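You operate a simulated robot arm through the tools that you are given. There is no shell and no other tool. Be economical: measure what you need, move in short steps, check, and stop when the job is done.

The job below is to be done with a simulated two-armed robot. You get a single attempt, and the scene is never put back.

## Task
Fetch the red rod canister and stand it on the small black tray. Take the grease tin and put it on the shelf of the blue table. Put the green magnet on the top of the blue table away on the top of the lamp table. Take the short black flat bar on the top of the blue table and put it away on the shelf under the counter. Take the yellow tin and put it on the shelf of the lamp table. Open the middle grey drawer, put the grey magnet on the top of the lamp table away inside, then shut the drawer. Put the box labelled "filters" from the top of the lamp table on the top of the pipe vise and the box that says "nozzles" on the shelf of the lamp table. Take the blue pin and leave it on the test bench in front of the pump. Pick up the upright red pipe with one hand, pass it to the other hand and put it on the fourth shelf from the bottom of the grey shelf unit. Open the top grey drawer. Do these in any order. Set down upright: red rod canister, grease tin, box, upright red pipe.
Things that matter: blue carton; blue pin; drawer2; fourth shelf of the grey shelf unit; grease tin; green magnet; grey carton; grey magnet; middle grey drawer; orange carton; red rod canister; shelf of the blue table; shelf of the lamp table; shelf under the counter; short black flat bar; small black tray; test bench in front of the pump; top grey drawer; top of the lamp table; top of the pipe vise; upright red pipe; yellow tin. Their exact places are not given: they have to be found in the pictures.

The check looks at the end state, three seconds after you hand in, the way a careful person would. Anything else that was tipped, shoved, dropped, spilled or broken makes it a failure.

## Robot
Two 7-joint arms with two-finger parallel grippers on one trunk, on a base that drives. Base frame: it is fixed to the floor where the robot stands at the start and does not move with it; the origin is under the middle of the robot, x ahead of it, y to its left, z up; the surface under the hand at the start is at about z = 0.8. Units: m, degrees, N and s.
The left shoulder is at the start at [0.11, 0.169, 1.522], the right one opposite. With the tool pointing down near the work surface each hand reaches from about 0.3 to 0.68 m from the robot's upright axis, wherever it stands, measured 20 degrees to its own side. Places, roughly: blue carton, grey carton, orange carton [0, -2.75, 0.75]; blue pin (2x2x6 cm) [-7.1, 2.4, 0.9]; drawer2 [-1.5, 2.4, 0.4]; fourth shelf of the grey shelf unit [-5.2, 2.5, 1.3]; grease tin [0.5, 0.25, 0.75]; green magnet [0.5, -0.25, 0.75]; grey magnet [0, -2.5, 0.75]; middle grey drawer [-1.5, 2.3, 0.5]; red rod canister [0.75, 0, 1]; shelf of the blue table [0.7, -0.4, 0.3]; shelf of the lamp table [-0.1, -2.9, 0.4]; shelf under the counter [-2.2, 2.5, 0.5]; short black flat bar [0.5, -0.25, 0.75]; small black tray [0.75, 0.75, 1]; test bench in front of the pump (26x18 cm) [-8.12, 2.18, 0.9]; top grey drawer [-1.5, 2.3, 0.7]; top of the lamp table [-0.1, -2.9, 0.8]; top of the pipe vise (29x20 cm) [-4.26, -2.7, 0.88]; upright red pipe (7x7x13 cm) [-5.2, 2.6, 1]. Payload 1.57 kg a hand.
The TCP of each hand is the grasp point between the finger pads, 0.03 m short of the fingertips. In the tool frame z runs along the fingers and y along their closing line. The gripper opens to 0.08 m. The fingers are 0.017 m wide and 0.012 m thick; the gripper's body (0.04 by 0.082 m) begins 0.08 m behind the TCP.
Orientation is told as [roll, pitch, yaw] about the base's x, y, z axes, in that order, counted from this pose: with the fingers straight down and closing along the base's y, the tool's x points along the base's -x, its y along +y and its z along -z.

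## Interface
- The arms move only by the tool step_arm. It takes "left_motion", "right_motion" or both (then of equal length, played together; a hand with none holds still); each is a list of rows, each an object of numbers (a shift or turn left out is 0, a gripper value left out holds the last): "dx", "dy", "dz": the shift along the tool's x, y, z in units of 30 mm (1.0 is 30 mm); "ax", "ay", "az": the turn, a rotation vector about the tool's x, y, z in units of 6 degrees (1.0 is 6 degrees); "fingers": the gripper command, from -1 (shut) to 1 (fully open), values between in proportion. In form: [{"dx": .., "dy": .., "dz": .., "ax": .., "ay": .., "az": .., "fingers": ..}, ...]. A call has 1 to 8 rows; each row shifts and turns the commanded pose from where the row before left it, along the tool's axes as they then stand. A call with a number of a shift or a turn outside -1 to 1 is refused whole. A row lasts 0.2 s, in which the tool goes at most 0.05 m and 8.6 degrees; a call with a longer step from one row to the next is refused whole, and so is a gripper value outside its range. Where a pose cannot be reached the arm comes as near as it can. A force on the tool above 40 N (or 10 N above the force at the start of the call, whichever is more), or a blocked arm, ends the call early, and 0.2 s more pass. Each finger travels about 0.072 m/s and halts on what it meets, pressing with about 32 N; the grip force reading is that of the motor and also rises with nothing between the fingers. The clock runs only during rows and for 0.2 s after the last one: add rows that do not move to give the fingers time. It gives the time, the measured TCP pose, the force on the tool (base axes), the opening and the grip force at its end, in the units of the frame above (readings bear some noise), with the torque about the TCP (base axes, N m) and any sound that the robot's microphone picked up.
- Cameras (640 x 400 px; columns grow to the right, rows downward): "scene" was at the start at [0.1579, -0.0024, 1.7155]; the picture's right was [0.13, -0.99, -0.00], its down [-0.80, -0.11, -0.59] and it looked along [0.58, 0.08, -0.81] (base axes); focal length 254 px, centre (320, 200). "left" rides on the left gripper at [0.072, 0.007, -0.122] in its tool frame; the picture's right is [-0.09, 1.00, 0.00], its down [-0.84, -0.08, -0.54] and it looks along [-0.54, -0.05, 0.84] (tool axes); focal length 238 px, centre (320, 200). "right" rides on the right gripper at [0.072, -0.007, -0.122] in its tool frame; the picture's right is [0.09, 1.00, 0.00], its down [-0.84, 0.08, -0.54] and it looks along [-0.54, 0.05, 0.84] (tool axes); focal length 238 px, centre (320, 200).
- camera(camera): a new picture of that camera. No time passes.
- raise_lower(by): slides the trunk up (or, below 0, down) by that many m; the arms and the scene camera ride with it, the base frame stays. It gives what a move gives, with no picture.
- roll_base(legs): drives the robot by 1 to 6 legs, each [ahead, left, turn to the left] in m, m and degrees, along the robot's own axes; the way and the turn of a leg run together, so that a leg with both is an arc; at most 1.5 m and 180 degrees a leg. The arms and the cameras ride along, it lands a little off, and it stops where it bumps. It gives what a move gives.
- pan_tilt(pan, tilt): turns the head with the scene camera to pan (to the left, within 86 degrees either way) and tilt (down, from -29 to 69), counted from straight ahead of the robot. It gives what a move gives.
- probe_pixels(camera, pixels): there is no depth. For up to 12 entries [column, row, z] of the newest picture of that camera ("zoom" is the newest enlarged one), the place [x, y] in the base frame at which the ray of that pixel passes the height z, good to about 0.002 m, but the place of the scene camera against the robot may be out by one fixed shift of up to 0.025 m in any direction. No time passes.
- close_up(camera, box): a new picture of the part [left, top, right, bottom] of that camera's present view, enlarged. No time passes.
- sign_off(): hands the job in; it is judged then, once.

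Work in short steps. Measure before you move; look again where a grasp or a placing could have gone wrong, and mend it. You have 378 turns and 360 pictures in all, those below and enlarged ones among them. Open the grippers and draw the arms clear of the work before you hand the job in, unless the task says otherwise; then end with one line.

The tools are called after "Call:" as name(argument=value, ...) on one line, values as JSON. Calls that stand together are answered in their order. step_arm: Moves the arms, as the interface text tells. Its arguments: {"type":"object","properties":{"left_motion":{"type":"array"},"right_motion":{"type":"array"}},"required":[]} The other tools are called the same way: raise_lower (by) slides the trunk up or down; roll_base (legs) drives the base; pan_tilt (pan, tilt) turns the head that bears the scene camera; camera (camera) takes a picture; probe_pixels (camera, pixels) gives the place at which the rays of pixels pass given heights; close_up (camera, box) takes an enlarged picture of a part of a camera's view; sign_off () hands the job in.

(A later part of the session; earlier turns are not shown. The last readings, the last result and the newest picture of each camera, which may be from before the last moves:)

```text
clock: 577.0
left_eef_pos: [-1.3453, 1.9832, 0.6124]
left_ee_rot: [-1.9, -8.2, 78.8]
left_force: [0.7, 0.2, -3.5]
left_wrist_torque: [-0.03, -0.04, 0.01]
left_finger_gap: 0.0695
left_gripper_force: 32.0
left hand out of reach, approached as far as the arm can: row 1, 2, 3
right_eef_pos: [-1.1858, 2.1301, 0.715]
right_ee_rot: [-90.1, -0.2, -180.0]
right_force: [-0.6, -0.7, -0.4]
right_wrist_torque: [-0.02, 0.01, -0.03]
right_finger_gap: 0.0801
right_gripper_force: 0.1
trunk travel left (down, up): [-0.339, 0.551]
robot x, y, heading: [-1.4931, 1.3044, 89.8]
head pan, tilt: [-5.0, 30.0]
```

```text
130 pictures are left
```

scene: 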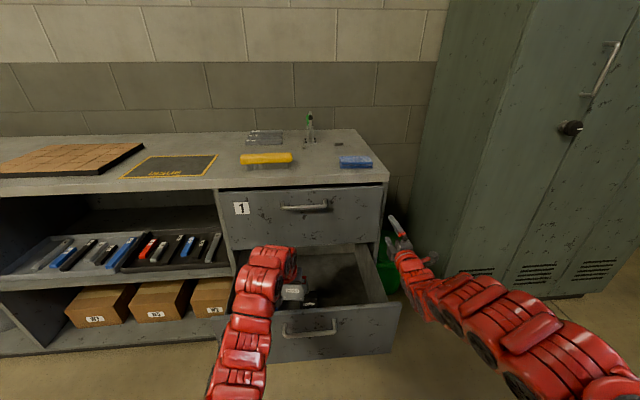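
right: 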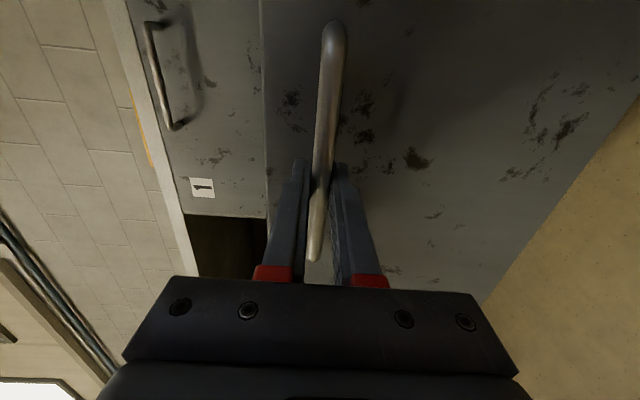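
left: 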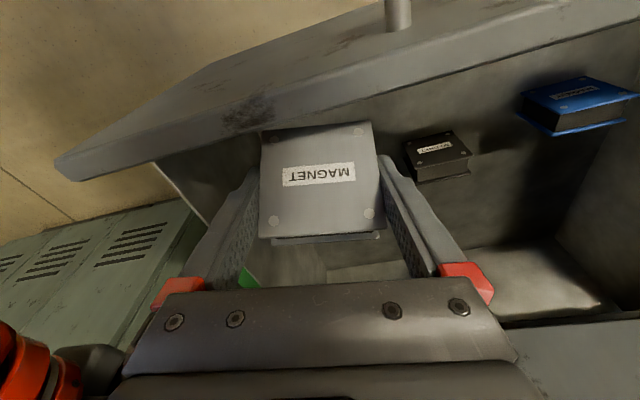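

I nudge the right hand further right/back, then drive 5 cm forward.

Call:
step_arm(right_motion=[{"dy": 0.8, "dx": 0.5, "dz": -0.5}, {"dy": 0.8, "dx": 0.5, "dz": -0.5}, {"dy": 0.8, "dx": 0.5, "dz": -0.8}, {"dy": 0.8, "dz": -0.8}, {"dy": 0.5, "dz": -0.8}])

Call:
roll_base(legs=[[0.055, 0, 0]])

Call:
camera(camera="scene")

```text
clock: 578.2
left_eef_pos: [-1.3447, 1.9837, 0.6125]
left_ee_rot: [-2.0, -8.2, 78.9]
left_force: [0.3, -0.1, -4.2]
left_wrist_torque: [0.0, 0.04, -0.01]
left_finger_gap: 0.0699
left_gripper_force: 31.9
right_eef_pos: [-1.1856, 2.1295, 0.7159]
right_ee_rot: [-90.1, -0.2, -180.0]
right_force: [-1.0, -0.2, -0.7]
right_wrist_torque: [0.02, 0.02, -0.01]
right_finger_gap: 0.0799
right_gripper_force: 0.1
right hand out of reach, approached as far as the arm can: row 1, 2, 3, 4, 5
trunk travel left (down, up): [-0.339, 0.551]
robot x, y, heading: [-1.4932, 1.3017, 90.0]
head pan, tilt: [-5.0, 30.0]
```

```text
clock: 579.2
left_eef_pos: [-1.3455, 2.0339, 0.6108]
left_ee_rot: [-1.8, -8.0, 78.8]
left_force: [0.1, 1.1, -5.7]
left_wrist_torque: [0.02, 0.0, 0.02]
left_finger_gap: 0.0698
left_gripper_force: 32.2
right_eef_pos: [-1.1851, 2.1785, 0.7119]
right_ee_rot: [-90.0, -0.1, -179.7]
right_force: [-1.3, -2.8, 0.5]
right_wrist_torque: [-0.13, 0.01, 0.03]
right_finger_gap: 0.0801
right_gripper_force: 0.1
trunk travel left (down, up): [-0.339, 0.551]
robot x, y, heading: [-1.4943, 1.3495, 89.9]
head pan, tilt: [-5.0, 30.0]
stopped in leg 1: the force on the tool passed its limit at 246 N (the readings are from after the stop); the commanded pose is now the measured one
```

```text
129 pictures are left
```

scene: 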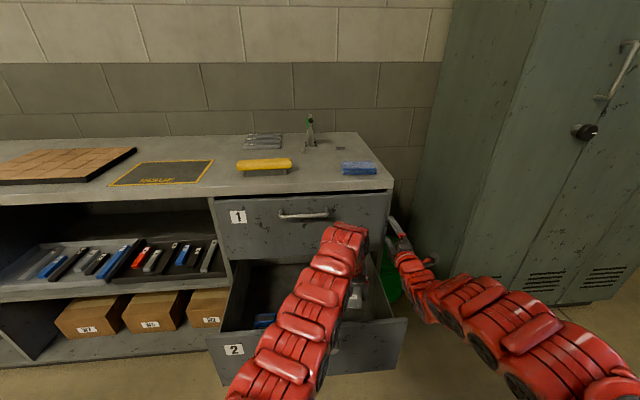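

The left hand is placed well (y 2.034). I lower it into the drawer.

Call:
step_arm(left_motion=[{"dz": 0.8}, {"dz": 0.8}, {"dz": 0.8}, {"dz": 0.8}, {"dz": 0.8}, {"dz": 0.5}])

Call:
camera(camera="left")

```text
clock: 580.6
left_eef_pos: [-1.349, 2.0212, 0.5157]
left_ee_rot: [-2.0, -8.0, 78.7]
left_force: [0.2, 0.1, -4.4]
left_wrist_torque: [-0.02, 0.03, 0.02]
left_finger_gap: 0.0698
left_gripper_force: 32.1
left hand out of reach, approached as far as the arm can: row 1, 2, 3, 4, 5, 6
right_eef_pos: [-1.1836, 2.1776, 0.7118]
right_ee_rot: [-90.0, -0.2, -179.8]
right_force: [-0.2, -0.2, -0.5]
right_wrist_torque: [0.02, -0.01, 0.01]
right_finger_gap: 0.0797
right_gripper_force: 0.0
trunk travel left (down, up): [-0.339, 0.551]
robot x, y, heading: [-1.4891, 1.3473, 89.8]
head pan, tilt: [-5.0, 30.0]
```

```text
128 pictures are left
```

left: 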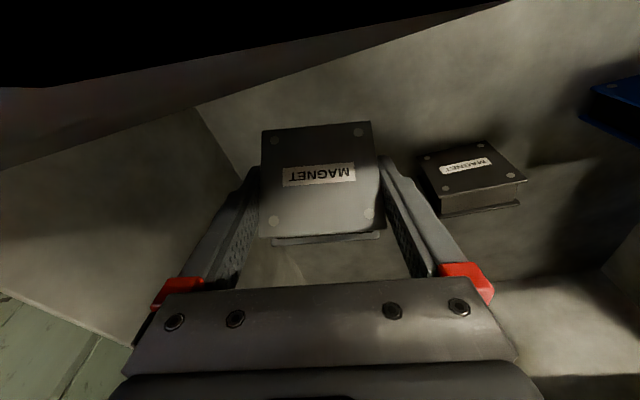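

The arm is at its limit, so I lower with the trunk in small amounts.

Call:
raise_lower(by=-0.06)

Call:
raise_lower(by=-0.015)

Call:
camera(camera="left")

```text
clock: 581.0
left_eef_pos: [-1.3496, 2.0253, 0.5146]
left_ee_rot: [-2.2, -8.8, 79.0]
left_force: [-2.8, -0.1, 21.9]
left_wrist_torque: [-2.53, 0.23, -0.25]
left_finger_gap: 0.0699
left_gripper_force: 31.7
right_eef_pos: [-1.1855, 2.1774, 0.705]
right_ee_rot: [-90.2, -0.2, -179.8]
right_force: [0.1, 0.7, 0.2]
right_wrist_torque: [0.01, 0.01, 0.02]
right_finger_gap: 0.0801
right_gripper_force: 0.1
trunk travel left (down, up): [-0.328, 0.562]
robot x, y, heading: [-1.4917, 1.3496, 89.9]
head pan, tilt: [-5.0, 30.0]
stopped: the force on the tool passed its limit at 60 N (the readings are from after the stop); the commanded pose is now the measured one
```

```text
clock: 581.4
left_eef_pos: [-1.3481, 2.0277, 0.5145]
left_ee_rot: [-2.3, -9.1, 78.9]
left_force: [-2.9, 0.6, 23.9]
left_wrist_torque: [-2.94, 0.3, -0.29]
left_finger_gap: 0.0697
left_gripper_force: 32.2
right_eef_pos: [-1.1851, 2.1775, 0.7014]
right_ee_rot: [-90.1, -0.2, -179.7]
right_force: [0.2, 0.1, 1.2]
right_wrist_torque: [-0.01, -0.03, 0.01]
right_finger_gap: 0.08
right_gripper_force: 0.2
trunk travel left (down, up): [-0.325, 0.565]
robot x, y, heading: [-1.4947, 1.3499, 90.1]
head pan, tilt: [-5.0, 30.0]
stopped: the force on the tool passed its limit at 52 N (the readings are from after the stop); the commanded pose is now the measured one
```

```text
127 pictures are left
```

left: 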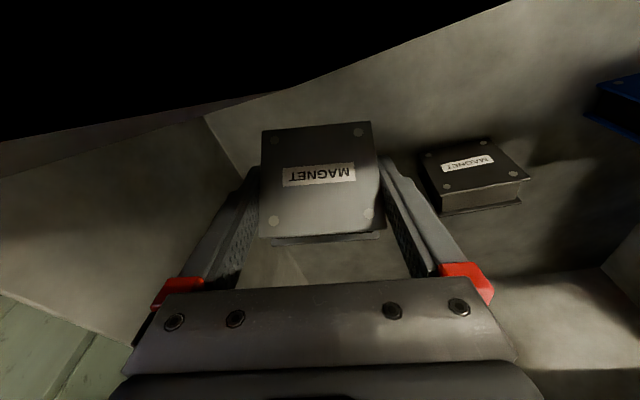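

Contact is the gripper on the drawer's front panel (torque shows ~11 cm behind). I raise 4 cm, shift the base right so the right hand clears the cabinet, and go 7 cm further in.

Call:
raise_lower(by=0.06)

Call:
roll_base(legs=[[-0.03, 0, 0], [0, -0.09, 0]])

Call:
step_arm(left_motion=[{"dy": 0.7}, {"dy": 0.7}, {"dy": 0.7}, {"dy": 0.6}])

Call:
roll_base(legs=[[0.1, 0, 0]])

Call:
camera(camera="left")

```text
clock: 582.4
left_eef_pos: [-1.348, 2.0271, 0.5727]
left_ee_rot: [-2.2, -9.0, 79.0]
left_force: [-0.7, -0.5, -3.8]
left_wrist_torque: [-0.01, -0.02, 0.02]
left_finger_gap: 0.0695
left_gripper_force: 31.6
right_eef_pos: [-1.1835, 2.1777, 0.7622]
right_ee_rot: [-90.3, -0.2, -179.8]
right_force: [-0.5, -14.3, -0.1]
right_wrist_torque: [-0.66, 0.06, 0.04]
right_finger_gap: 0.0796
right_gripper_force: 0.0
trunk travel left (down, up): [-0.385, 0.505]
robot x, y, heading: [-1.4915, 1.3532, 90.2]
head pan, tilt: [-5.0, 30.0]
```

```text
clock: 583.9
left_eef_pos: [-1.2831, 1.9963, 0.5705]
left_ee_rot: [-1.6, -8.5, 79.1]
left_force: [-0.3, -0.4, -4.7]
left_wrist_torque: [0.01, 0.02, 0.01]
left_finger_gap: 0.0696
left_gripper_force: 32.2
right_eef_pos: [-1.1135, 2.1488, 0.7597]
right_ee_rot: [-90.1, -0.2, -179.9]
right_force: [-0.8, -0.5, -0.5]
right_wrist_torque: [0.0, 0.01, 0.01]
right_finger_gap: 0.0799
right_gripper_force: 0.1
trunk travel left (down, up): [-0.385, 0.505]
robot x, y, heading: [-1.4237, 1.3205, 89.8]
head pan, tilt: [-5.0, 30.0]
stopped in leg 2: the force on the tool passed its limit at 50 N (the readings are from after the stop); the commanded pose is now the measured one
```

```text
clock: 584.9
left_eef_pos: [-1.3619, 2.0127, 0.5689]
left_ee_rot: [-1.6, -8.5, 79.1]
left_force: [-0.4, -0.2, -4.1]
left_wrist_torque: [-0.02, 0.0, -0.03]
left_finger_gap: 0.0698
left_gripper_force: 32.1
right_eef_pos: [-1.114, 2.1481, 0.7599]
right_ee_rot: [-90.1, -0.1, -179.9]
right_force: [-0.4, 0.4, -0.1]
right_wrist_torque: [0.01, -0.01, 0.0]
right_finger_gap: 0.0798
right_gripper_force: 0.0
trunk travel left (down, up): [-0.385, 0.505]
robot x, y, heading: [-1.4232, 1.3214, 89.6]
head pan, tilt: [-5.0, 30.0]
```

```text
clock: 586.0
left_eef_pos: [-1.3609, 2.1119, 0.5668]
left_ee_rot: [-1.6, -8.4, 79.0]
left_force: [0.2, -0.2, -5.1]
left_wrist_torque: [0.0, -0.02, -0.04]
left_finger_gap: 0.0698
left_gripper_force: 32.3
right_eef_pos: [-1.1119, 2.2478, 0.7586]
right_ee_rot: [-90.0, -0.2, -179.8]
right_force: [0.4, -0.2, 0.7]
right_wrist_torque: [-0.03, -0.01, 0.01]
right_finger_gap: 0.08
right_gripper_force: 0.1
trunk travel left (down, up): [-0.385, 0.505]
robot x, y, heading: [-1.4204, 1.4218, 89.9]
head pan, tilt: [-5.0, 30.0]
```

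```text
126 pictures are left
```

left: 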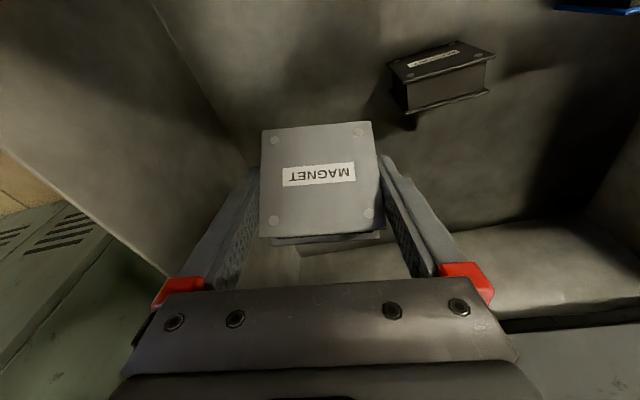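

Now clear of the front panel. I lower with the trunk.

Call:
raise_lower(by=-0.1)

Call:
raise_lower(by=-0.03)

Call:
camera(camera="left")

```text
clock: 587.4
left_eef_pos: [-1.361, 2.1116, 0.4688]
left_ee_rot: [-1.6, -8.5, 79.0]
left_force: [0.2, 0.2, -3.9]
left_wrist_torque: [-0.02, 0.03, 0.04]
left_finger_gap: 0.0698
left_gripper_force: 32.2
right_eef_pos: [-1.1113, 2.2476, 0.6604]
right_ee_rot: [-90.1, -0.2, -179.8]
right_force: [0.0, 0.7, 0.7]
right_wrist_torque: [-0.05, -0.02, -0.02]
right_finger_gap: 0.08
right_gripper_force: 0.1
trunk travel left (down, up): [-0.285, 0.605]
robot x, y, heading: [-1.4245, 1.4216, 89.7]
head pan, tilt: [-5.0, 30.0]
```

```text
clock: 588.1
left_eef_pos: [-1.3612, 2.1116, 0.4427]
left_ee_rot: [-1.7, -9.0, 79.1]
left_force: [0.2, 2.3, 28.8]
left_wrist_torque: [0.37, 1.03, -0.05]
left_finger_gap: 0.0696
left_gripper_force: 31.8
right_eef_pos: [-1.1121, 2.2451, 0.6328]
right_ee_rot: [-90.2, -0.2, -179.9]
right_force: [0.0, 0.1, 0.7]
right_wrist_torque: [0.04, -0.02, 0.02]
right_finger_gap: 0.0801
right_gripper_force: 0.1
trunk travel left (down, up): [-0.255, 0.635]
robot x, y, heading: [-1.4198, 1.4204, 89.6]
head pan, tilt: [-5.0, 30.0]
```

```text
125 pictures are left
```

left: 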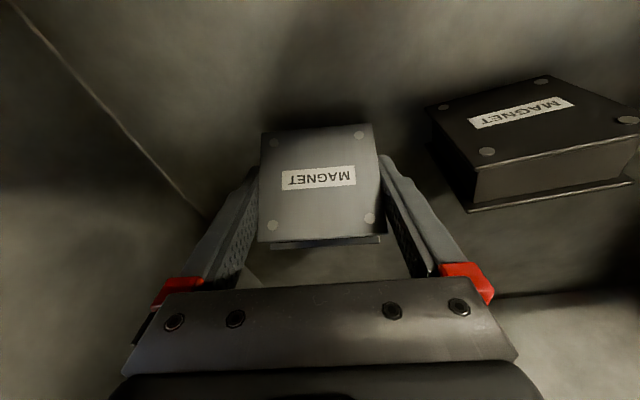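

Floor contact. I release and raise the trunk.

Call:
step_arm(left_motion=[{"fingers": 1}, {}, {}])

Call:
raise_lower(by=0.13)

Call:
camera(camera="left")

```text
clock: 588.9
left_eef_pos: [-1.3621, 2.1107, 0.4385]
left_ee_rot: [-1.6, -8.5, 79.0]
left_force: [0.3, -0.1, 0.5]
left_wrist_torque: [0.0, -0.01, -0.02]
left_finger_gap: 0.0799
left_gripper_force: 0.0
right_eef_pos: [-1.1129, 2.2468, 0.6289]
right_ee_rot: [-90.0, -0.1, -179.9]
right_force: [0.2, -0.3, 0.6]
right_wrist_torque: [0.06, 0.01, -0.01]
right_finger_gap: 0.0802
right_gripper_force: 0.0
trunk travel left (down, up): [-0.255, 0.635]
robot x, y, heading: [-1.4205, 1.4203, 89.4]
head pan, tilt: [-5.0, 30.0]
```

```text
clock: 590.5
left_eef_pos: [-1.3622, 2.1124, 0.5684]
left_ee_rot: [-1.6, -8.6, 79.1]
left_force: [-0.2, 0.0, -0.3]
left_wrist_torque: [0.01, 0.03, -0.01]
left_finger_gap: 0.08
left_gripper_force: 0.0
right_eef_pos: [-1.1133, 2.2463, 0.7593]
right_ee_rot: [-90.1, -0.2, -179.9]
right_force: [0.0, -0.2, 0.4]
right_wrist_torque: [0.0, 0.03, -0.02]
right_finger_gap: 0.0801
right_gripper_force: 0.1
trunk travel left (down, up): [-0.385, 0.505]
robot x, y, heading: [-1.4234, 1.4206, 89.6]
head pan, tilt: [-5.0, 30.0]
```

```text
124 pictures are left
```

left: 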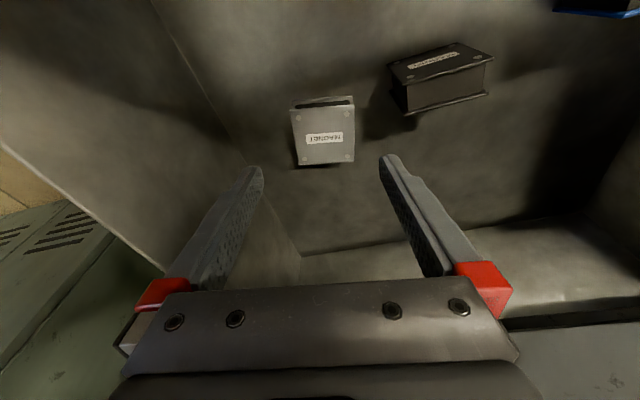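

The magnet lies in the drawer. I raise clear, back off 0.45 m, and set the right hand (closed) in front of the drawer to push it shut.

Call:
raise_lower(by=0.15)

Call:
roll_base(legs=[[-0.45, 0, 0], [0, 0.12, 0]])

Call:
step_arm(right_motion=[{"dx": -1, "fingers": -1}, {"dx": -1}, {"dx": -1}, {"dx": -1}, {"dx": -1}, {"dx": -1}, {"dx": -0.7}, {}])

Call:
raise_lower(by=-0.36)

Call:
camera(camera="scene")

```text
clock: 592.2
left_eef_pos: [-1.3614, 2.1121, 0.7188]
left_ee_rot: [-1.7, -8.5, 79.0]
left_force: [-0.5, -0.8, -0.3]
left_wrist_torque: [0.02, -0.05, 0.0]
left_finger_gap: 0.0799
left_gripper_force: 0.1
right_eef_pos: [-1.1122, 2.2471, 0.9084]
right_ee_rot: [-90.1, -0.3, -179.8]
right_force: [0.1, 0.4, 0.6]
right_wrist_torque: [-0.01, 0.01, 0.02]
right_finger_gap: 0.08
right_gripper_force: 0.1
trunk travel left (down, up): [-0.535, 0.355]
robot x, y, heading: [-1.4237, 1.4179, 89.5]
head pan, tilt: [-5.0, 30.0]
```

```text
clock: 595.8
left_eef_pos: [-1.4795, 1.6597, 0.7202]
left_ee_rot: [-1.7, -8.4, 78.7]
left_force: [-0.7, -0.4, -0.3]
left_wrist_torque: [-0.02, -0.02, -0.01]
left_finger_gap: 0.0801
left_gripper_force: 0.1
right_eef_pos: [-1.2301, 1.7927, 0.9103]
right_ee_rot: [-90.1, -0.2, 179.7]
right_force: [-0.2, -0.4, 0.1]
right_wrist_torque: [0.0, -0.02, -0.06]
right_finger_gap: 0.0801
right_gripper_force: 0.1
trunk travel left (down, up): [-0.535, 0.355]
robot x, y, heading: [-1.5429, 0.9671, 89.4]
head pan, tilt: [-5.0, 30.0]
```

```text
clock: 597.6
left_eef_pos: [-1.4877, 1.6639, 0.7195]
left_ee_rot: [-1.5, -8.7, 79.5]
left_force: [-1.0, 0.7, 0.1]
left_wrist_torque: [0.0, -0.03, -0.02]
left_finger_gap: 0.08
left_gripper_force: 0.0
right_eef_pos: [-1.4149, 1.817, 0.9108]
right_ee_rot: [-89.9, -0.3, 178.5]
right_force: [0.5, 0.2, 0.3]
right_wrist_torque: [0.01, 0.0, -0.01]
right_finger_gap: 0.0
right_gripper_force: 21.2
right hand out of reach, approached as far as the arm can: row 1, 2, 3, 4
trunk travel left (down, up): [-0.535, 0.355]
robot x, y, heading: [-1.5458, 0.9675, 89.4]
head pan, tilt: [-5.0, 30.0]
```

```text
clock: 601.1
left_eef_pos: [-1.4896, 1.6645, 0.3593]
left_ee_rot: [-1.4, -8.6, 79.6]
left_force: [0.9, 0.4, -0.4]
left_wrist_torque: [0.01, -0.01, -0.02]
left_finger_gap: 0.08
left_gripper_force: 0.1
right_eef_pos: [-1.4195, 1.8161, 0.5531]
right_ee_rot: [-90.1, -0.3, 179.0]
right_force: [0.1, 0.0, -0.6]
right_wrist_torque: [-0.03, 0.03, 0.01]
right_finger_gap: 0.0001
right_gripper_force: 20.6
trunk travel left (down, up): [-0.175, 0.715]
robot x, y, heading: [-1.5403, 0.97, 89.1]
head pan, tilt: [-5.0, 30.0]
```

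```text
123 pictures are left
```

scene: 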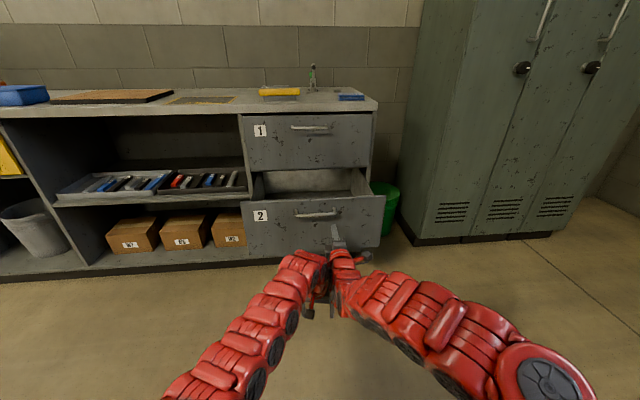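

I move the left hand away to the left, lower the right fist to z≈0.50, and push the drawer by driving forward.

Call:
step_arm(left_motion=[{"dy": 0.9}, {"dy": 0.9}, {"dy": 0.9}, {"dy": 0.9}, {"dy": 0.9}], right_motion=[{"dy": 0.6}, {"dy": 0.6}, {"dy": 0.6}, {}, {}])

Call:
roll_base(legs=[[0.3, 0, 0.5]])

Call:
roll_base(legs=[[0.06, 0, 0]])

Call:
camera(camera="scene")

```text
clock: 602.3
left_eef_pos: [-1.613, 1.6875, 0.3545]
left_ee_rot: [-1.7, -8.5, 78.5]
left_force: [-0.6, -0.8, 0.3]
left_wrist_torque: [0.0, -0.01, -0.04]
left_finger_gap: 0.0802
left_gripper_force: 0.0
right_eef_pos: [-1.428, 1.8167, 0.4999]
right_ee_rot: [-90.1, -0.2, 179.8]
right_force: [0.2, -0.3, 0.4]
right_wrist_torque: [0.01, 0.0, -0.02]
right_finger_gap: 0.0
right_gripper_force: 20.9
trunk travel left (down, up): [-0.175, 0.715]
robot x, y, heading: [-1.5488, 0.9675, 89.5]
head pan, tilt: [-5.0, 30.0]
```

```text
clock: 604.3
left_eef_pos: [-1.6178, 1.9838, 0.3538]
left_ee_rot: [-1.6, -8.5, 79.2]
left_force: [0.0, 0.0, 0.0]
left_wrist_torque: [0.0, 0.01, 0.0]
left_finger_gap: 0.0801
left_gripper_force: 0.0
right_eef_pos: [-1.4327, 2.1147, 0.4985]
right_ee_rot: [-90.1, -0.3, -179.9]
right_force: [-0.4, -1.1, -0.2]
right_wrist_torque: [0.02, 0.01, -0.02]
right_finger_gap: 0.0
right_gripper_force: 21.9
trunk travel left (down, up): [-0.175, 0.715]
robot x, y, heading: [-1.5429, 1.2636, 89.8]
head pan, tilt: [-5.0, 30.0]
```

```text
clock: 605.3
left_eef_pos: [-1.6171, 2.0328, 0.354]
left_ee_rot: [-1.4, -8.4, 79.2]
left_force: [0.0, 0.6, 0.0]
left_wrist_torque: [0.03, -0.04, 0.0]
left_finger_gap: 0.0802
left_gripper_force: 0.1
right_eef_pos: [-1.4345, 2.1629, 0.4977]
right_ee_rot: [-90.3, -0.2, -179.8]
right_force: [1.4, -14.7, 3.9]
right_wrist_torque: [0.0, 0.06, -0.19]
right_finger_gap: 0.0
right_gripper_force: 21.7
trunk travel left (down, up): [-0.175, 0.715]
robot x, y, heading: [-1.5441, 1.315, 89.7]
head pan, tilt: [-5.0, 30.0]
stopped in leg 1: the force on the tool passed its limit at 272 N (the readings are from after the stop); the commanded pose is now the measured one
```

```text
122 pictures are left
```

scene: 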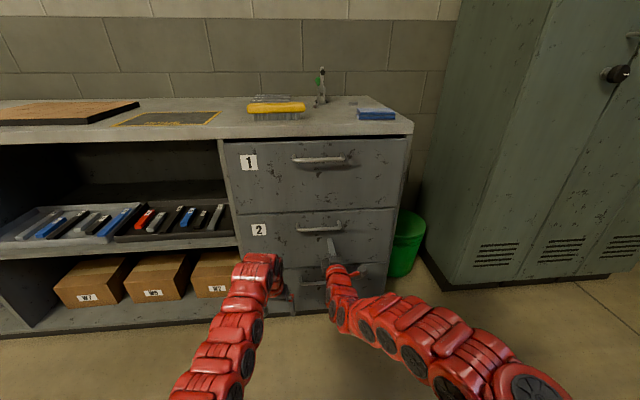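

Drawer 2 is shut. For drawer 1 I back off 0.15 m, raise the trunk 0.32 m, open the right fingers and look.

Call:
roll_base(legs=[[-0.13, 0, 0], [0, 0.04, 0]])

Call:
raise_lower(by=0.32)

Call:
step_arm(right_motion=[{"fingers": 1}, {}, {}])

Call:
camera(camera="right")

```text
clock: 607.1
left_eef_pos: [-1.6611, 1.9053, 0.3535]
left_ee_rot: [-1.5, -8.3, 79.4]
left_force: [-0.3, 0.2, 0.6]
left_wrist_torque: [-0.01, 0.0, -0.01]
left_finger_gap: 0.0803
left_gripper_force: 0.1
right_eef_pos: [-1.4775, 2.0341, 0.4945]
right_ee_rot: [-90.2, -0.2, -179.6]
right_force: [-0.2, 0.4, -0.5]
right_wrist_torque: [0.01, -0.01, 0.01]
right_finger_gap: 0.0
right_gripper_force: 21.7
trunk travel left (down, up): [-0.175, 0.715]
robot x, y, heading: [-1.5847, 1.1869, 89.9]
head pan, tilt: [-5.0, 30.0]
```

```text
clock: 610.3
left_eef_pos: [-1.66, 1.9051, 0.6735]
left_ee_rot: [-1.6, -8.2, 79.4]
left_force: [-0.9, 0.4, 0.3]
left_wrist_torque: [0.0, 0.03, 0.0]
left_finger_gap: 0.0801
left_gripper_force: 0.1
right_eef_pos: [-1.4783, 2.0348, 0.8156]
right_ee_rot: [-90.1, -0.2, -179.7]
right_force: [-0.2, -0.2, 0.4]
right_wrist_torque: [0.0, 0.03, -0.05]
right_finger_gap: 0.0
right_gripper_force: 21.3
trunk travel left (down, up): [-0.495, 0.395]
robot x, y, heading: [-1.585, 1.1865, 89.9]
head pan, tilt: [-5.0, 30.0]
```

```text
clock: 611.1
left_eef_pos: [-1.6606, 1.9043, 0.6726]
left_ee_rot: [-1.5, -8.4, 79.4]
left_force: [-0.5, -0.8, 0.1]
left_wrist_torque: [0.0, -0.01, -0.01]
left_finger_gap: 0.0799
left_gripper_force: 0.0
right_eef_pos: [-1.4769, 2.0358, 0.8154]
right_ee_rot: [-90.0, -0.2, -179.6]
right_force: [0.0, -0.2, -0.2]
right_wrist_torque: [0.02, 0.0, -0.01]
right_finger_gap: 0.08
right_gripper_force: 0.2
trunk travel left (down, up): [-0.495, 0.395]
robot x, y, heading: [-1.5797, 1.1877, 90.0]
head pan, tilt: [-5.0, 30.0]
```

```text
121 pictures are left
```

right: 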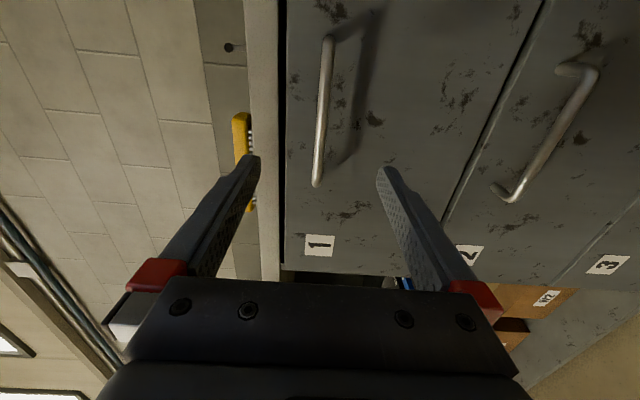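

Bar centred. To avoid the counter's lip I open only half, advance 11.5 cm (base 6, arm 5.5) and close.

Call:
step_arm(right_motion=[{"fingers": 0}, {}, {}])

Call:
roll_base(legs=[[0.065, 0, 0]])

Call:
step_arm(right_motion=[{"dz": 0.6}, {"dz": 0.6}, {"dz": 0.4}, {"fingers": -1}, {}, {}, {}])

Call:
camera(camera="right")

```text
clock: 611.9
left_eef_pos: [-1.6617, 1.9044, 0.6735]
left_ee_rot: [-1.6, -8.3, 79.5]
left_force: [0.0, -0.7, 0.0]
left_wrist_torque: [0.01, -0.01, -0.01]
left_finger_gap: 0.0801
left_gripper_force: 0.1
right_eef_pos: [-1.4786, 2.0349, 0.8151]
right_ee_rot: [-90.1, -0.2, -179.7]
right_force: [-0.8, -0.5, -0.4]
right_wrist_torque: [-0.01, 0.04, 0.01]
right_finger_gap: 0.0402
right_gripper_force: 0.0
trunk travel left (down, up): [-0.495, 0.395]
robot x, y, heading: [-1.5876, 1.186, 90.0]
head pan, tilt: [-5.0, 30.0]
```

```text
clock: 612.9
left_eef_pos: [-1.6626, 1.9696, 0.6722]
left_ee_rot: [-1.5, -8.2, 79.5]
left_force: [0.0, 0.7, -0.7]
left_wrist_torque: [0.02, -0.03, 0.01]
left_finger_gap: 0.0802
left_gripper_force: 0.1
right_eef_pos: [-1.4781, 2.0998, 0.8146]
right_ee_rot: [-90.0, -0.3, -179.4]
right_force: [0.4, 0.0, -0.2]
right_wrist_torque: [0.01, 0.01, -0.02]
right_finger_gap: 0.0399
right_gripper_force: 0.0
trunk travel left (down, up): [-0.495, 0.395]
robot x, y, heading: [-1.5831, 1.2526, 89.8]
head pan, tilt: [-5.0, 30.0]
```

```text
clock: 614.5
left_eef_pos: [-1.661, 1.9703, 0.6724]
left_ee_rot: [-1.5, -8.3, 79.4]
left_force: [-0.9, 0.3, -0.2]
left_wrist_torque: [0.0, 0.0, 0.0]
left_finger_gap: 0.08
left_gripper_force: 0.1
right_eef_pos: [-1.4784, 2.1487, 0.8161]
right_ee_rot: [-90.0, -0.3, -179.5]
right_force: [2.6, -4.8, -10.7]
right_wrist_torque: [-0.07, -0.16, -0.03]
right_finger_gap: 0.0117
right_gripper_force: 28.9
trunk travel left (down, up): [-0.495, 0.395]
robot x, y, heading: [-1.583, 1.2527, 90.2]
head pan, tilt: [-5.0, 30.0]
```

```text
120 pictures are left
```

right: 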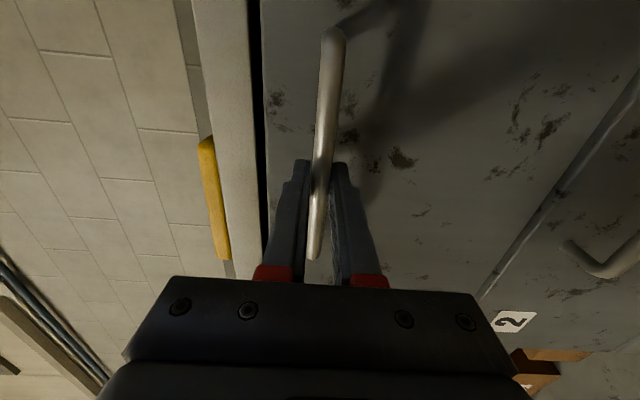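

Gripped. I pull drawer 1 open by driving back 0.28 m, then release.

Call:
roll_base(legs=[[-0.28, 0, 0]])

Call:
step_arm(right_motion=[{"fingers": 0.2}, {}, {}])

Call:
roll_base(legs=[[-0.3, 0, 0]])

Call:
camera(camera="scene")

```text
clock: 616.4
left_eef_pos: [-1.6621, 1.6943, 0.6719]
left_ee_rot: [-1.6, -8.1, 79.5]
left_force: [0.0, 1.0, 0.1]
left_wrist_torque: [0.01, -0.01, 0.01]
left_finger_gap: 0.0801
left_gripper_force: 0.0
right_eef_pos: [-1.4779, 1.8729, 0.8151]
right_ee_rot: [-90.0, -0.2, -179.4]
right_force: [1.0, 1.0, -14.4]
right_wrist_torque: [-0.08, -0.12, 0.18]
right_finger_gap: 0.0114
right_gripper_force: 29.2
trunk travel left (down, up): [-0.495, 0.395]
robot x, y, heading: [-1.5811, 0.9791, 90.0]
head pan, tilt: [-5.0, 30.0]
```

```text
clock: 617.2
left_eef_pos: [-1.6618, 1.6928, 0.6732]
left_ee_rot: [-1.4, -8.3, 79.4]
left_force: [0.5, -0.4, 0.1]
left_wrist_torque: [-0.05, 0.0, -0.01]
left_finger_gap: 0.0797
left_gripper_force: 0.1
right_eef_pos: [-1.4786, 1.8721, 0.8165]
right_ee_rot: [-90.1, -0.2, -179.6]
right_force: [-1.1, -0.3, 0.0]
right_wrist_torque: [-0.01, 0.02, -0.03]
right_finger_gap: 0.0479
right_gripper_force: 0.1
trunk travel left (down, up): [-0.495, 0.395]
robot x, y, heading: [-1.5836, 0.9779, 90.1]
head pan, tilt: [-5.0, 30.0]
```

```text
clock: 619.2
left_eef_pos: [-1.6607, 1.3917, 0.6739]
left_ee_rot: [-1.5, -8.4, 79.4]
left_force: [-0.7, -0.2, 0.4]
left_wrist_torque: [-0.01, 0.01, 0.0]
left_finger_gap: 0.08
left_gripper_force: 0.0
right_eef_pos: [-1.4783, 1.5692, 0.8164]
right_ee_rot: [-90.1, -0.3, -179.5]
right_force: [-0.7, 0.1, 0.5]
right_wrist_torque: [-0.01, 0.02, 0.0]
right_finger_gap: 0.0477
right_gripper_force: 0.0
trunk travel left (down, up): [-0.495, 0.395]
robot x, y, heading: [-1.5864, 0.6724, 90.3]
head pan, tilt: [-5.0, 30.0]
```

```text
119 pictures are left
```

scene: 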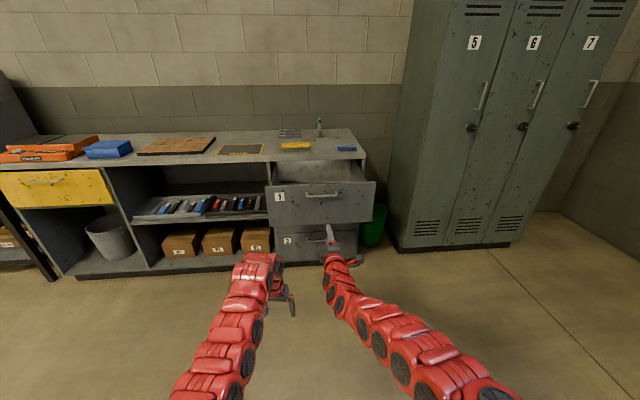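

Drawer 1 is open, drawer 2 shut. Next the black bar: I raise the trunk, drive to the blue table, turning the left hand to point along the bar (yaw −85°, pitch −40°).

Call:
raise_lower(by=0.25)

Call:
step_arm(left_motion=[{"az": 1}, {"az": 1}, {"az": 1}, {"az": 1}, {"az": 1}, {"az": 1}, {"az": 1}, {"az": 1}])

Call:
step_arm(left_motion=[{"az": 1}, {"az": 1}, {"az": 1}, {"az": 1}, {"az": 0.5, "ay": -1}, {"ay": -1}, {"ay": -1}, {"ay": -1}])

Call:
roll_base(legs=[[0, 0, -90.3], [1.3, 0, 0], [0, -1.05, 0]])

Call:
pan_tilt(pan=0, tilt=40)

Call:
camera(camera="left")

```text
clock: 621.8
left_eef_pos: [-1.6605, 1.3922, 0.9234]
left_ee_rot: [-1.5, -8.4, 79.3]
left_force: [-0.2, 0.8, 0.3]
left_wrist_torque: [-0.03, 0.01, -0.03]
left_finger_gap: 0.0799
left_gripper_force: 0.1
right_eef_pos: [-1.4784, 1.5701, 1.0672]
right_ee_rot: [-90.2, -0.2, -179.5]
right_force: [0.6, -0.6, 0.0]
right_wrist_torque: [-0.01, -0.01, 0.0]
right_finger_gap: 0.0479
right_gripper_force: 0.1
trunk travel left (down, up): [-0.745, 0.145]
robot x, y, heading: [-1.5847, 0.6776, 89.9]
head pan, tilt: [-5.0, 30.0]
```

```text
clock: 623.6
left_eef_pos: [-1.6611, 1.3929, 0.9245]
left_ee_rot: [5.3, -6.8, 30.9]
left_force: [0.3, 0.0, 0.3]
left_wrist_torque: [0.01, -0.02, 0.03]
left_finger_gap: 0.0801
left_gripper_force: 0.0
right_eef_pos: [-1.4773, 1.5702, 1.0665]
right_ee_rot: [-90.1, -0.1, -179.5]
right_force: [-0.5, -0.3, -0.2]
right_wrist_torque: [0.03, 0.01, -0.01]
right_finger_gap: 0.0481
right_gripper_force: 0.1
trunk travel left (down, up): [-0.745, 0.145]
robot x, y, heading: [-1.5822, 0.6769, 90.3]
head pan, tilt: [-5.0, 30.0]
```

```text
clock: 625.4
left_eef_pos: [-1.6624, 1.3933, 0.9241]
left_ee_rot: [8.9, -27.5, 0.5]
left_force: [0.5, 0.8, 0.3]
left_wrist_torque: [0.0, 0.02, 0.04]
left_finger_gap: 0.08
left_gripper_force: 0.0
right_eef_pos: [-1.4791, 1.5701, 1.0668]
right_ee_rot: [-90.1, -0.2, -179.5]
right_force: [0.1, 0.8, 0.0]
right_wrist_torque: [-0.02, 0.01, -0.01]
right_finger_gap: 0.0478
right_gripper_force: 0.0
trunk travel left (down, up): [-0.745, 0.145]
robot x, y, heading: [-1.5796, 0.6762, 89.9]
head pan, tilt: [-5.0, 30.0]
```

```text
clock: 636.5
left_eef_pos: [0.4281, 0.6815, 0.9229]
left_ee_rot: [8.8, -27.5, -90.7]
left_force: [0.5, -0.6, -0.4]
left_wrist_torque: [0.02, 0.01, 0.01]
left_finger_gap: 0.08
left_gripper_force: 0.1
right_eef_pos: [0.6013, 0.5088, 1.0674]
right_ee_rot: [-90.2, -0.2, 90.5]
right_force: [0.6, 12.1, 1.6]
right_wrist_torque: [-0.56, 0.15, -1.08]
right_finger_gap: 0.0479
right_gripper_force: 0.2
trunk travel left (down, up): [-0.745, 0.145]
robot x, y, heading: [-0.29, 0.6199, -1.5]
head pan, tilt: [-5.0, 30.0]
stopped in leg 3: the robot was blocked; the commanded pose is now the measured one
```

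```text
clock: 637.2
left_eef_pos: [0.4274, 0.682, 0.924]
left_ee_rot: [8.8, -27.5, -90.8]
left_force: [0.9, 0.2, 0.3]
left_wrist_torque: [0.03, 0.0, 0.02]
left_finger_gap: 0.0802
left_gripper_force: 0.1
right_eef_pos: [0.601, 0.5083, 1.0668]
right_ee_rot: [-90.1, -0.1, 90.4]
right_force: [2.3, 14.2, 2.3]
right_wrist_torque: [-0.65, 0.31, -1.24]
right_finger_gap: 0.0479
right_gripper_force: 0.0
trunk travel left (down, up): [-0.745, 0.145]
robot x, y, heading: [-0.2932, 0.6234, -1.2]
head pan, tilt: [0.0, 40.0]
```

```text
118 pictures are left
```

left: 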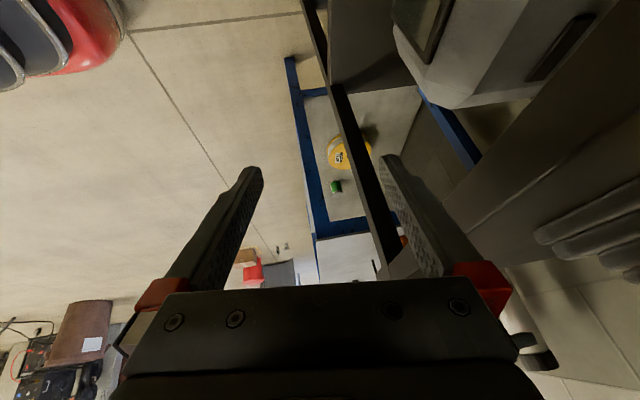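

My right hand met the rack post. I ease left 2 cm, back out 0.35 m and check the rack.

Call:
roll_base(legs=[[0, 0.025, 0], [-0.35, 0, 1]])

Call:
pan_tilt(pan=0, tilt=25)

Call:
camera(camera="scene")

```text
clock: 639.9
left_eef_pos: [0.0809, 0.7222, 0.923]
left_ee_rot: [8.8, -27.4, -89.9]
left_force: [-0.9, -0.3, -0.1]
left_wrist_torque: [-0.04, 0.05, 0.01]
left_finger_gap: 0.08
left_gripper_force: 0.0
right_eef_pos: [0.2546, 0.5483, 1.0659]
right_ee_rot: [-90.0, -0.3, 91.1]
right_force: [-0.4, 0.0, 0.4]
right_wrist_torque: [0.0, -0.02, -0.01]
right_finger_gap: 0.0482
right_gripper_force: 0.0
trunk travel left (down, up): [-0.745, 0.145]
robot x, y, heading: [-0.6373, 0.6498, -0.5]
head pan, tilt: [0.0, 40.0]
```

```text
clock: 640.7
left_eef_pos: [0.0798, 0.7221, 0.9237]
left_ee_rot: [8.8, -27.5, -89.9]
left_force: [0.2, 0.0, 0.4]
left_wrist_torque: [-0.03, -0.04, 0.01]
left_finger_gap: 0.0803
left_gripper_force: 0.2
right_eef_pos: [0.2561, 0.5488, 1.0667]
right_ee_rot: [-90.1, -0.3, 91.0]
right_force: [0.8, -0.4, -0.5]
right_wrist_torque: [-0.02, 0.03, 0.0]
right_finger_gap: 0.0476
right_gripper_force: 0.0
trunk travel left (down, up): [-0.745, 0.145]
robot x, y, heading: [-0.6367, 0.646, -0.8]
head pan, tilt: [0.0, 25.0]
```

```text
117 pictures are left
```

scene: 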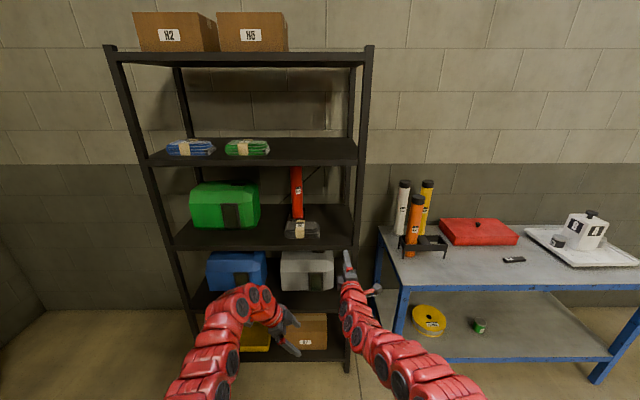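

Nothing was disturbed there. I drive right 1.1 m and forward 0.5 m to the bar.

Call:
roll_base(legs=[[0, -1.03, 0.8], [0.5, 0, 0]])

Call:
camera(camera="left")

```text
clock: 648.5
left_eef_pos: [0.5819, -0.2774, 0.923]
left_ee_rot: [9.0, -27.3, -89.2]
left_force: [0.4, 0.1, 0.0]
left_wrist_torque: [0.0, -0.03, 0.0]
left_finger_gap: 0.0801
left_gripper_force: 0.0
right_eef_pos: [0.7578, -0.4481, 1.0676]
right_ee_rot: [-90.1, -0.3, 91.7]
right_force: [0.4, -0.2, -0.3]
right_wrist_torque: [-0.02, -0.02, 0.04]
right_finger_gap: 0.048
right_gripper_force: 0.0
trunk travel left (down, up): [-0.745, 0.145]
robot x, y, heading: [-0.135, -0.3597, 0.1]
head pan, tilt: [0.0, 25.0]
```

```text
116 pictures are left
```

left: 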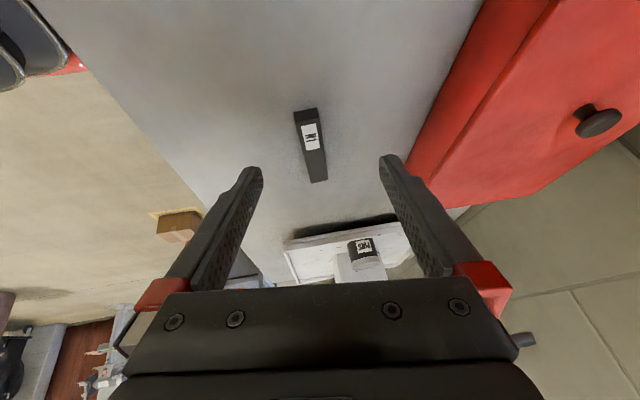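

I remove a 10° sideways lean of the hand and probe the bar.

Call:
probe_pixels(camera="left", pixels=[[294, 112, 0.82], [317, 108, 0.82], [310, 182, 0.82], [327, 180, 0.82]])

Call:
step_arm(left_motion=[{"ax": 0.78, "ay": 0.08, "az": -0.4}, {"ax": 0.78, "ay": 0.07, "az": -0.39}, {}])

Call:
camera(camera="left")

```text
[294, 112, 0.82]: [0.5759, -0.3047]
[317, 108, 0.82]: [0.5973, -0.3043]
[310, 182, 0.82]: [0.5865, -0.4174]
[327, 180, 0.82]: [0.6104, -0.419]
```

```text
clock: 649.3
left_eef_pos: [0.567, -0.271, 0.9255]
left_ee_rot: [-3.0, -26.7, -83.8]
left_force: [0.1, -0.5, 0.7]
left_wrist_torque: [0.02, -0.03, 0.0]
left_finger_gap: 0.08
left_gripper_force: 0.0
left hand out of reach, approached as far as the arm can: row 2
right_eef_pos: [0.7571, -0.4493, 1.0677]
right_ee_rot: [-90.1, -0.3, 91.7]
right_force: [0.5, 0.6, -0.4]
right_wrist_torque: [0.01, 0.0, 0.02]
right_finger_gap: 0.0481
right_gripper_force: 0.0
trunk travel left (down, up): [-0.745, 0.145]
robot x, y, heading: [-0.1349, -0.3631, 0.1]
head pan, tilt: [0.0, 25.0]
```

```text
115 pictures are left
```

left: 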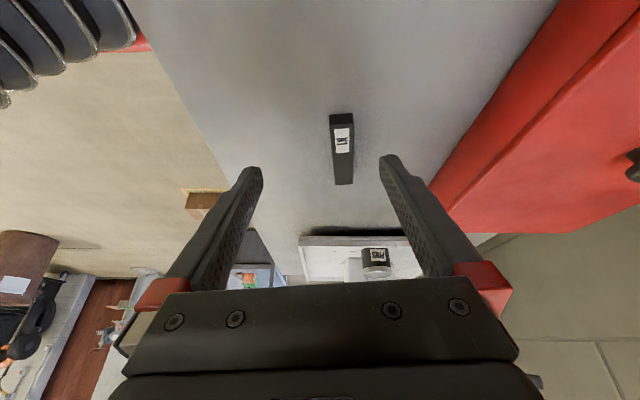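

Hand and bar are aligned (−84°). I drive 6 cm forward, centre over the bar and go down to z≈0.86 with half-open fingers, then check.

Call:
roll_base(legs=[[0.06, 0, 0]])

Call:
step_arm(left_motion=[{"dy": -0.62, "dx": -0.6, "fingers": 0.25}, {"dy": -0.63, "dx": -0.6}, {"dz": 0.8}, {"dz": 0.8}, {"dz": 0.8}, {"dz": 0.7}])

Call:
camera(camera="left")

```text
clock: 650.2
left_eef_pos: [0.6269, -0.27, 0.9265]
left_ee_rot: [-3.0, -26.7, -83.9]
left_force: [-0.1, -0.5, 0.3]
left_wrist_torque: [0.0, 0.02, 0.0]
left_finger_gap: 0.0803
left_gripper_force: 0.1
right_eef_pos: [0.8177, -0.4486, 1.0687]
right_ee_rot: [-90.2, -0.4, 91.7]
right_force: [-0.3, -0.9, 0.1]
right_wrist_torque: [-0.04, -0.01, -0.02]
right_finger_gap: 0.0481
right_gripper_force: 0.1
trunk travel left (down, up): [-0.745, 0.145]
robot x, y, heading: [-0.0771, -0.3601, 0.3]
head pan, tilt: [0.0, 25.0]
```

```text
clock: 651.6
left_eef_pos: [0.5938, -0.347, 0.8593]
left_ee_rot: [-3.0, -26.8, -83.8]
left_force: [-0.7, -0.9, 1.2]
left_wrist_torque: [-0.01, -0.01, -0.02]
left_finger_gap: 0.0501
left_gripper_force: 0.0
right_eef_pos: [0.8176, -0.4502, 1.0671]
right_ee_rot: [-90.1, -0.3, 91.7]
right_force: [-0.6, -0.5, 0.1]
right_wrist_torque: [-0.02, 0.01, -0.01]
right_finger_gap: 0.048
right_gripper_force: 0.1
trunk travel left (down, up): [-0.745, 0.145]
robot x, y, heading: [-0.0783, -0.3608, 0.2]
head pan, tilt: [0.0, 25.0]
```

```text
114 pictures are left
```

left: 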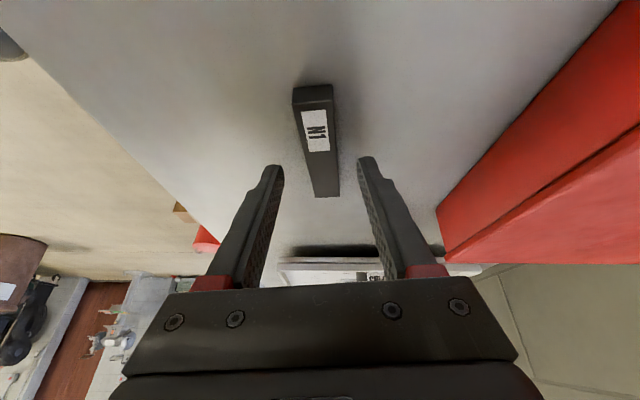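

Centred. I go down 2.2 cm, close and lift gently.

Call:
step_arm(left_motion=[{"dz": 0.4}, {"dz": 0.4}, {"fingers": -1}, {}, {}, {"dx": 0.13, "dz": -0.27}, {"dx": 0.13, "dz": -0.27}, {"dx": 0.13, "dz": -0.27}])

Call:
camera(camera="left")

```text
clock: 653.4
left_eef_pos: [0.5931, -0.3351, 0.8543]
left_ee_rot: [-3.0, -26.8, -83.8]
left_force: [0.0, -0.5, -2.6]
left_wrist_torque: [0.05, -0.03, 0.05]
left_finger_gap: 0.0246
left_gripper_force: 32.5
right_eef_pos: [0.8188, -0.4488, 1.0667]
right_ee_rot: [-90.1, -0.3, 91.7]
right_force: [-0.1, 0.4, -0.4]
right_wrist_torque: [-0.01, 0.01, 0.0]
right_finger_gap: 0.0483
right_gripper_force: 0.1
trunk travel left (down, up): [-0.745, 0.145]
robot x, y, heading: [-0.0754, -0.358, 0.2]
head pan, tilt: [0.0, 25.0]
```

```text
113 pictures are left
```

left: 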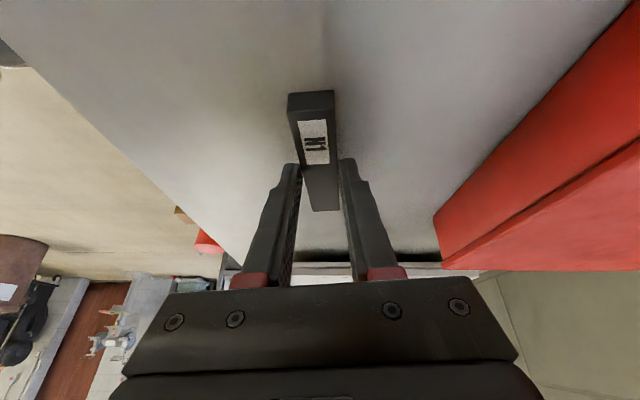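

Bar held. I lift 9 cm more, back off 0.6 m and swing the hand's yaw to straight ahead.

Call:
step_arm(left_motion=[{"dx": -0.25, "dz": -0.5}, {"dx": -0.25, "dz": -0.5}, {"dx": -0.25, "dz": -0.5}, {"dx": -0.25, "dz": -0.5}, {"dx": -0.25, "dz": -0.5}, {"dx": -0.25, "dz": -0.5}])

Call:
roll_base(legs=[[-0.65, 0, 0]])

Call:
step_arm(left_motion=[{"ax": -0.45, "ay": -0.05, "az": -0.89}, {"ax": -0.45, "ay": -0.05, "az": -0.89}, {"ax": -0.45, "ay": -0.05, "az": -0.89}, {"ax": -0.45, "ay": -0.05, "az": -0.89}, {"ax": -0.45, "ay": -0.05, "az": -0.89}, {"ax": -0.45, "ay": -0.05, "az": -0.89}, {"ax": -0.45, "ay": -0.05, "az": -0.89}])

Call:
step_arm(left_motion=[{"ax": -0.45, "ay": -0.05, "az": -0.89}, {"ax": -0.45, "ay": -0.05, "az": -0.89}, {"ax": -0.45, "ay": -0.05, "az": -0.89}, {"ax": -0.45, "ay": -0.05, "az": -0.89}, {"ax": -0.45, "ay": -0.05, "az": -0.89}, {"ax": -0.45, "ay": -0.05, "az": -0.89}, {"ax": -0.45, "ay": -0.05, "az": -0.89}])

Call:
camera(camera="left")

```text
clock: 654.8
left_eef_pos: [0.5968, -0.3352, 0.9572]
left_ee_rot: [-3.1, -26.7, -83.9]
left_force: [-0.8, -0.5, -3.1]
left_wrist_torque: [0.04, 0.03, -0.01]
left_finger_gap: 0.0246
left_gripper_force: 32.1
right_eef_pos: [0.8183, -0.4496, 1.0674]
right_ee_rot: [-90.1, -0.3, 91.7]
right_force: [-0.1, -0.8, 0.9]
right_wrist_torque: [0.01, -0.01, 0.01]
right_finger_gap: 0.0479
right_gripper_force: 0.1
trunk travel left (down, up): [-0.745, 0.145]
robot x, y, heading: [-0.0732, -0.359, 0.2]
head pan, tilt: [0.0, 25.0]
```

```text
clock: 658.4
left_eef_pos: [-0.0445, -0.3371, 0.9557]
left_ee_rot: [-3.0, -26.7, -83.6]
left_force: [0.7, 0.6, -3.7]
left_wrist_torque: [0.06, 0.02, 0.03]
left_finger_gap: 0.0247
left_gripper_force: 31.8
right_eef_pos: [0.1765, -0.4504, 1.0665]
right_ee_rot: [-89.9, -0.3, 91.8]
right_force: [0.1, 0.0, 0.7]
right_wrist_torque: [0.01, 0.04, -0.01]
right_finger_gap: 0.048
right_gripper_force: 0.1
trunk travel left (down, up): [-0.745, 0.145]
robot x, y, heading: [-0.7151, -0.3628, 0.1]
head pan, tilt: [0.0, 25.0]
```

```text
clock: 660.0
left_eef_pos: [-0.0452, -0.3376, 0.9568]
left_ee_rot: [-3.0, -26.9, -41.8]
left_force: [0.1, 0.5, -3.3]
left_wrist_torque: [0.06, 0.09, -0.03]
left_finger_gap: 0.0245
left_gripper_force: 32.0
right_eef_pos: [0.1765, -0.4506, 1.0681]
right_ee_rot: [-90.2, -0.3, 91.8]
right_force: [0.4, 0.4, -0.6]
right_wrist_torque: [0.02, 0.0, 0.02]
right_finger_gap: 0.0479
right_gripper_force: 0.0
trunk travel left (down, up): [-0.745, 0.145]
robot x, y, heading: [-0.7205, -0.3614, 0.5]
head pan, tilt: [0.0, 25.0]
```

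```text
clock: 661.6
left_eef_pos: [-0.0435, -0.3375, 0.9565]
left_ee_rot: [-3.1, -27.0, 0.2]
left_force: [-0.6, -0.6, -3.3]
left_wrist_torque: [0.04, 0.08, 0.01]
left_finger_gap: 0.0246
left_gripper_force: 32.0
right_eef_pos: [0.1767, -0.4504, 1.0665]
right_ee_rot: [-90.2, -0.2, 91.7]
right_force: [0.2, 0.9, 0.2]
right_wrist_torque: [-0.01, 0.02, 0.01]
right_finger_gap: 0.0482
right_gripper_force: 0.0
trunk travel left (down, up): [-0.745, 0.145]
robot x, y, heading: [-0.7186, -0.3644, 0.0]
head pan, tilt: [0.0, 25.0]
```

```text
112 pictures are left
```

left: 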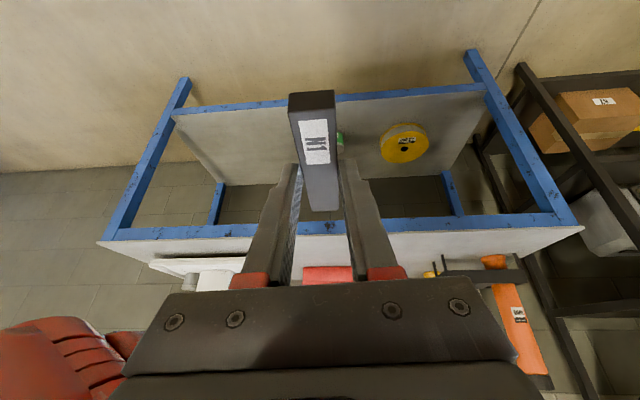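

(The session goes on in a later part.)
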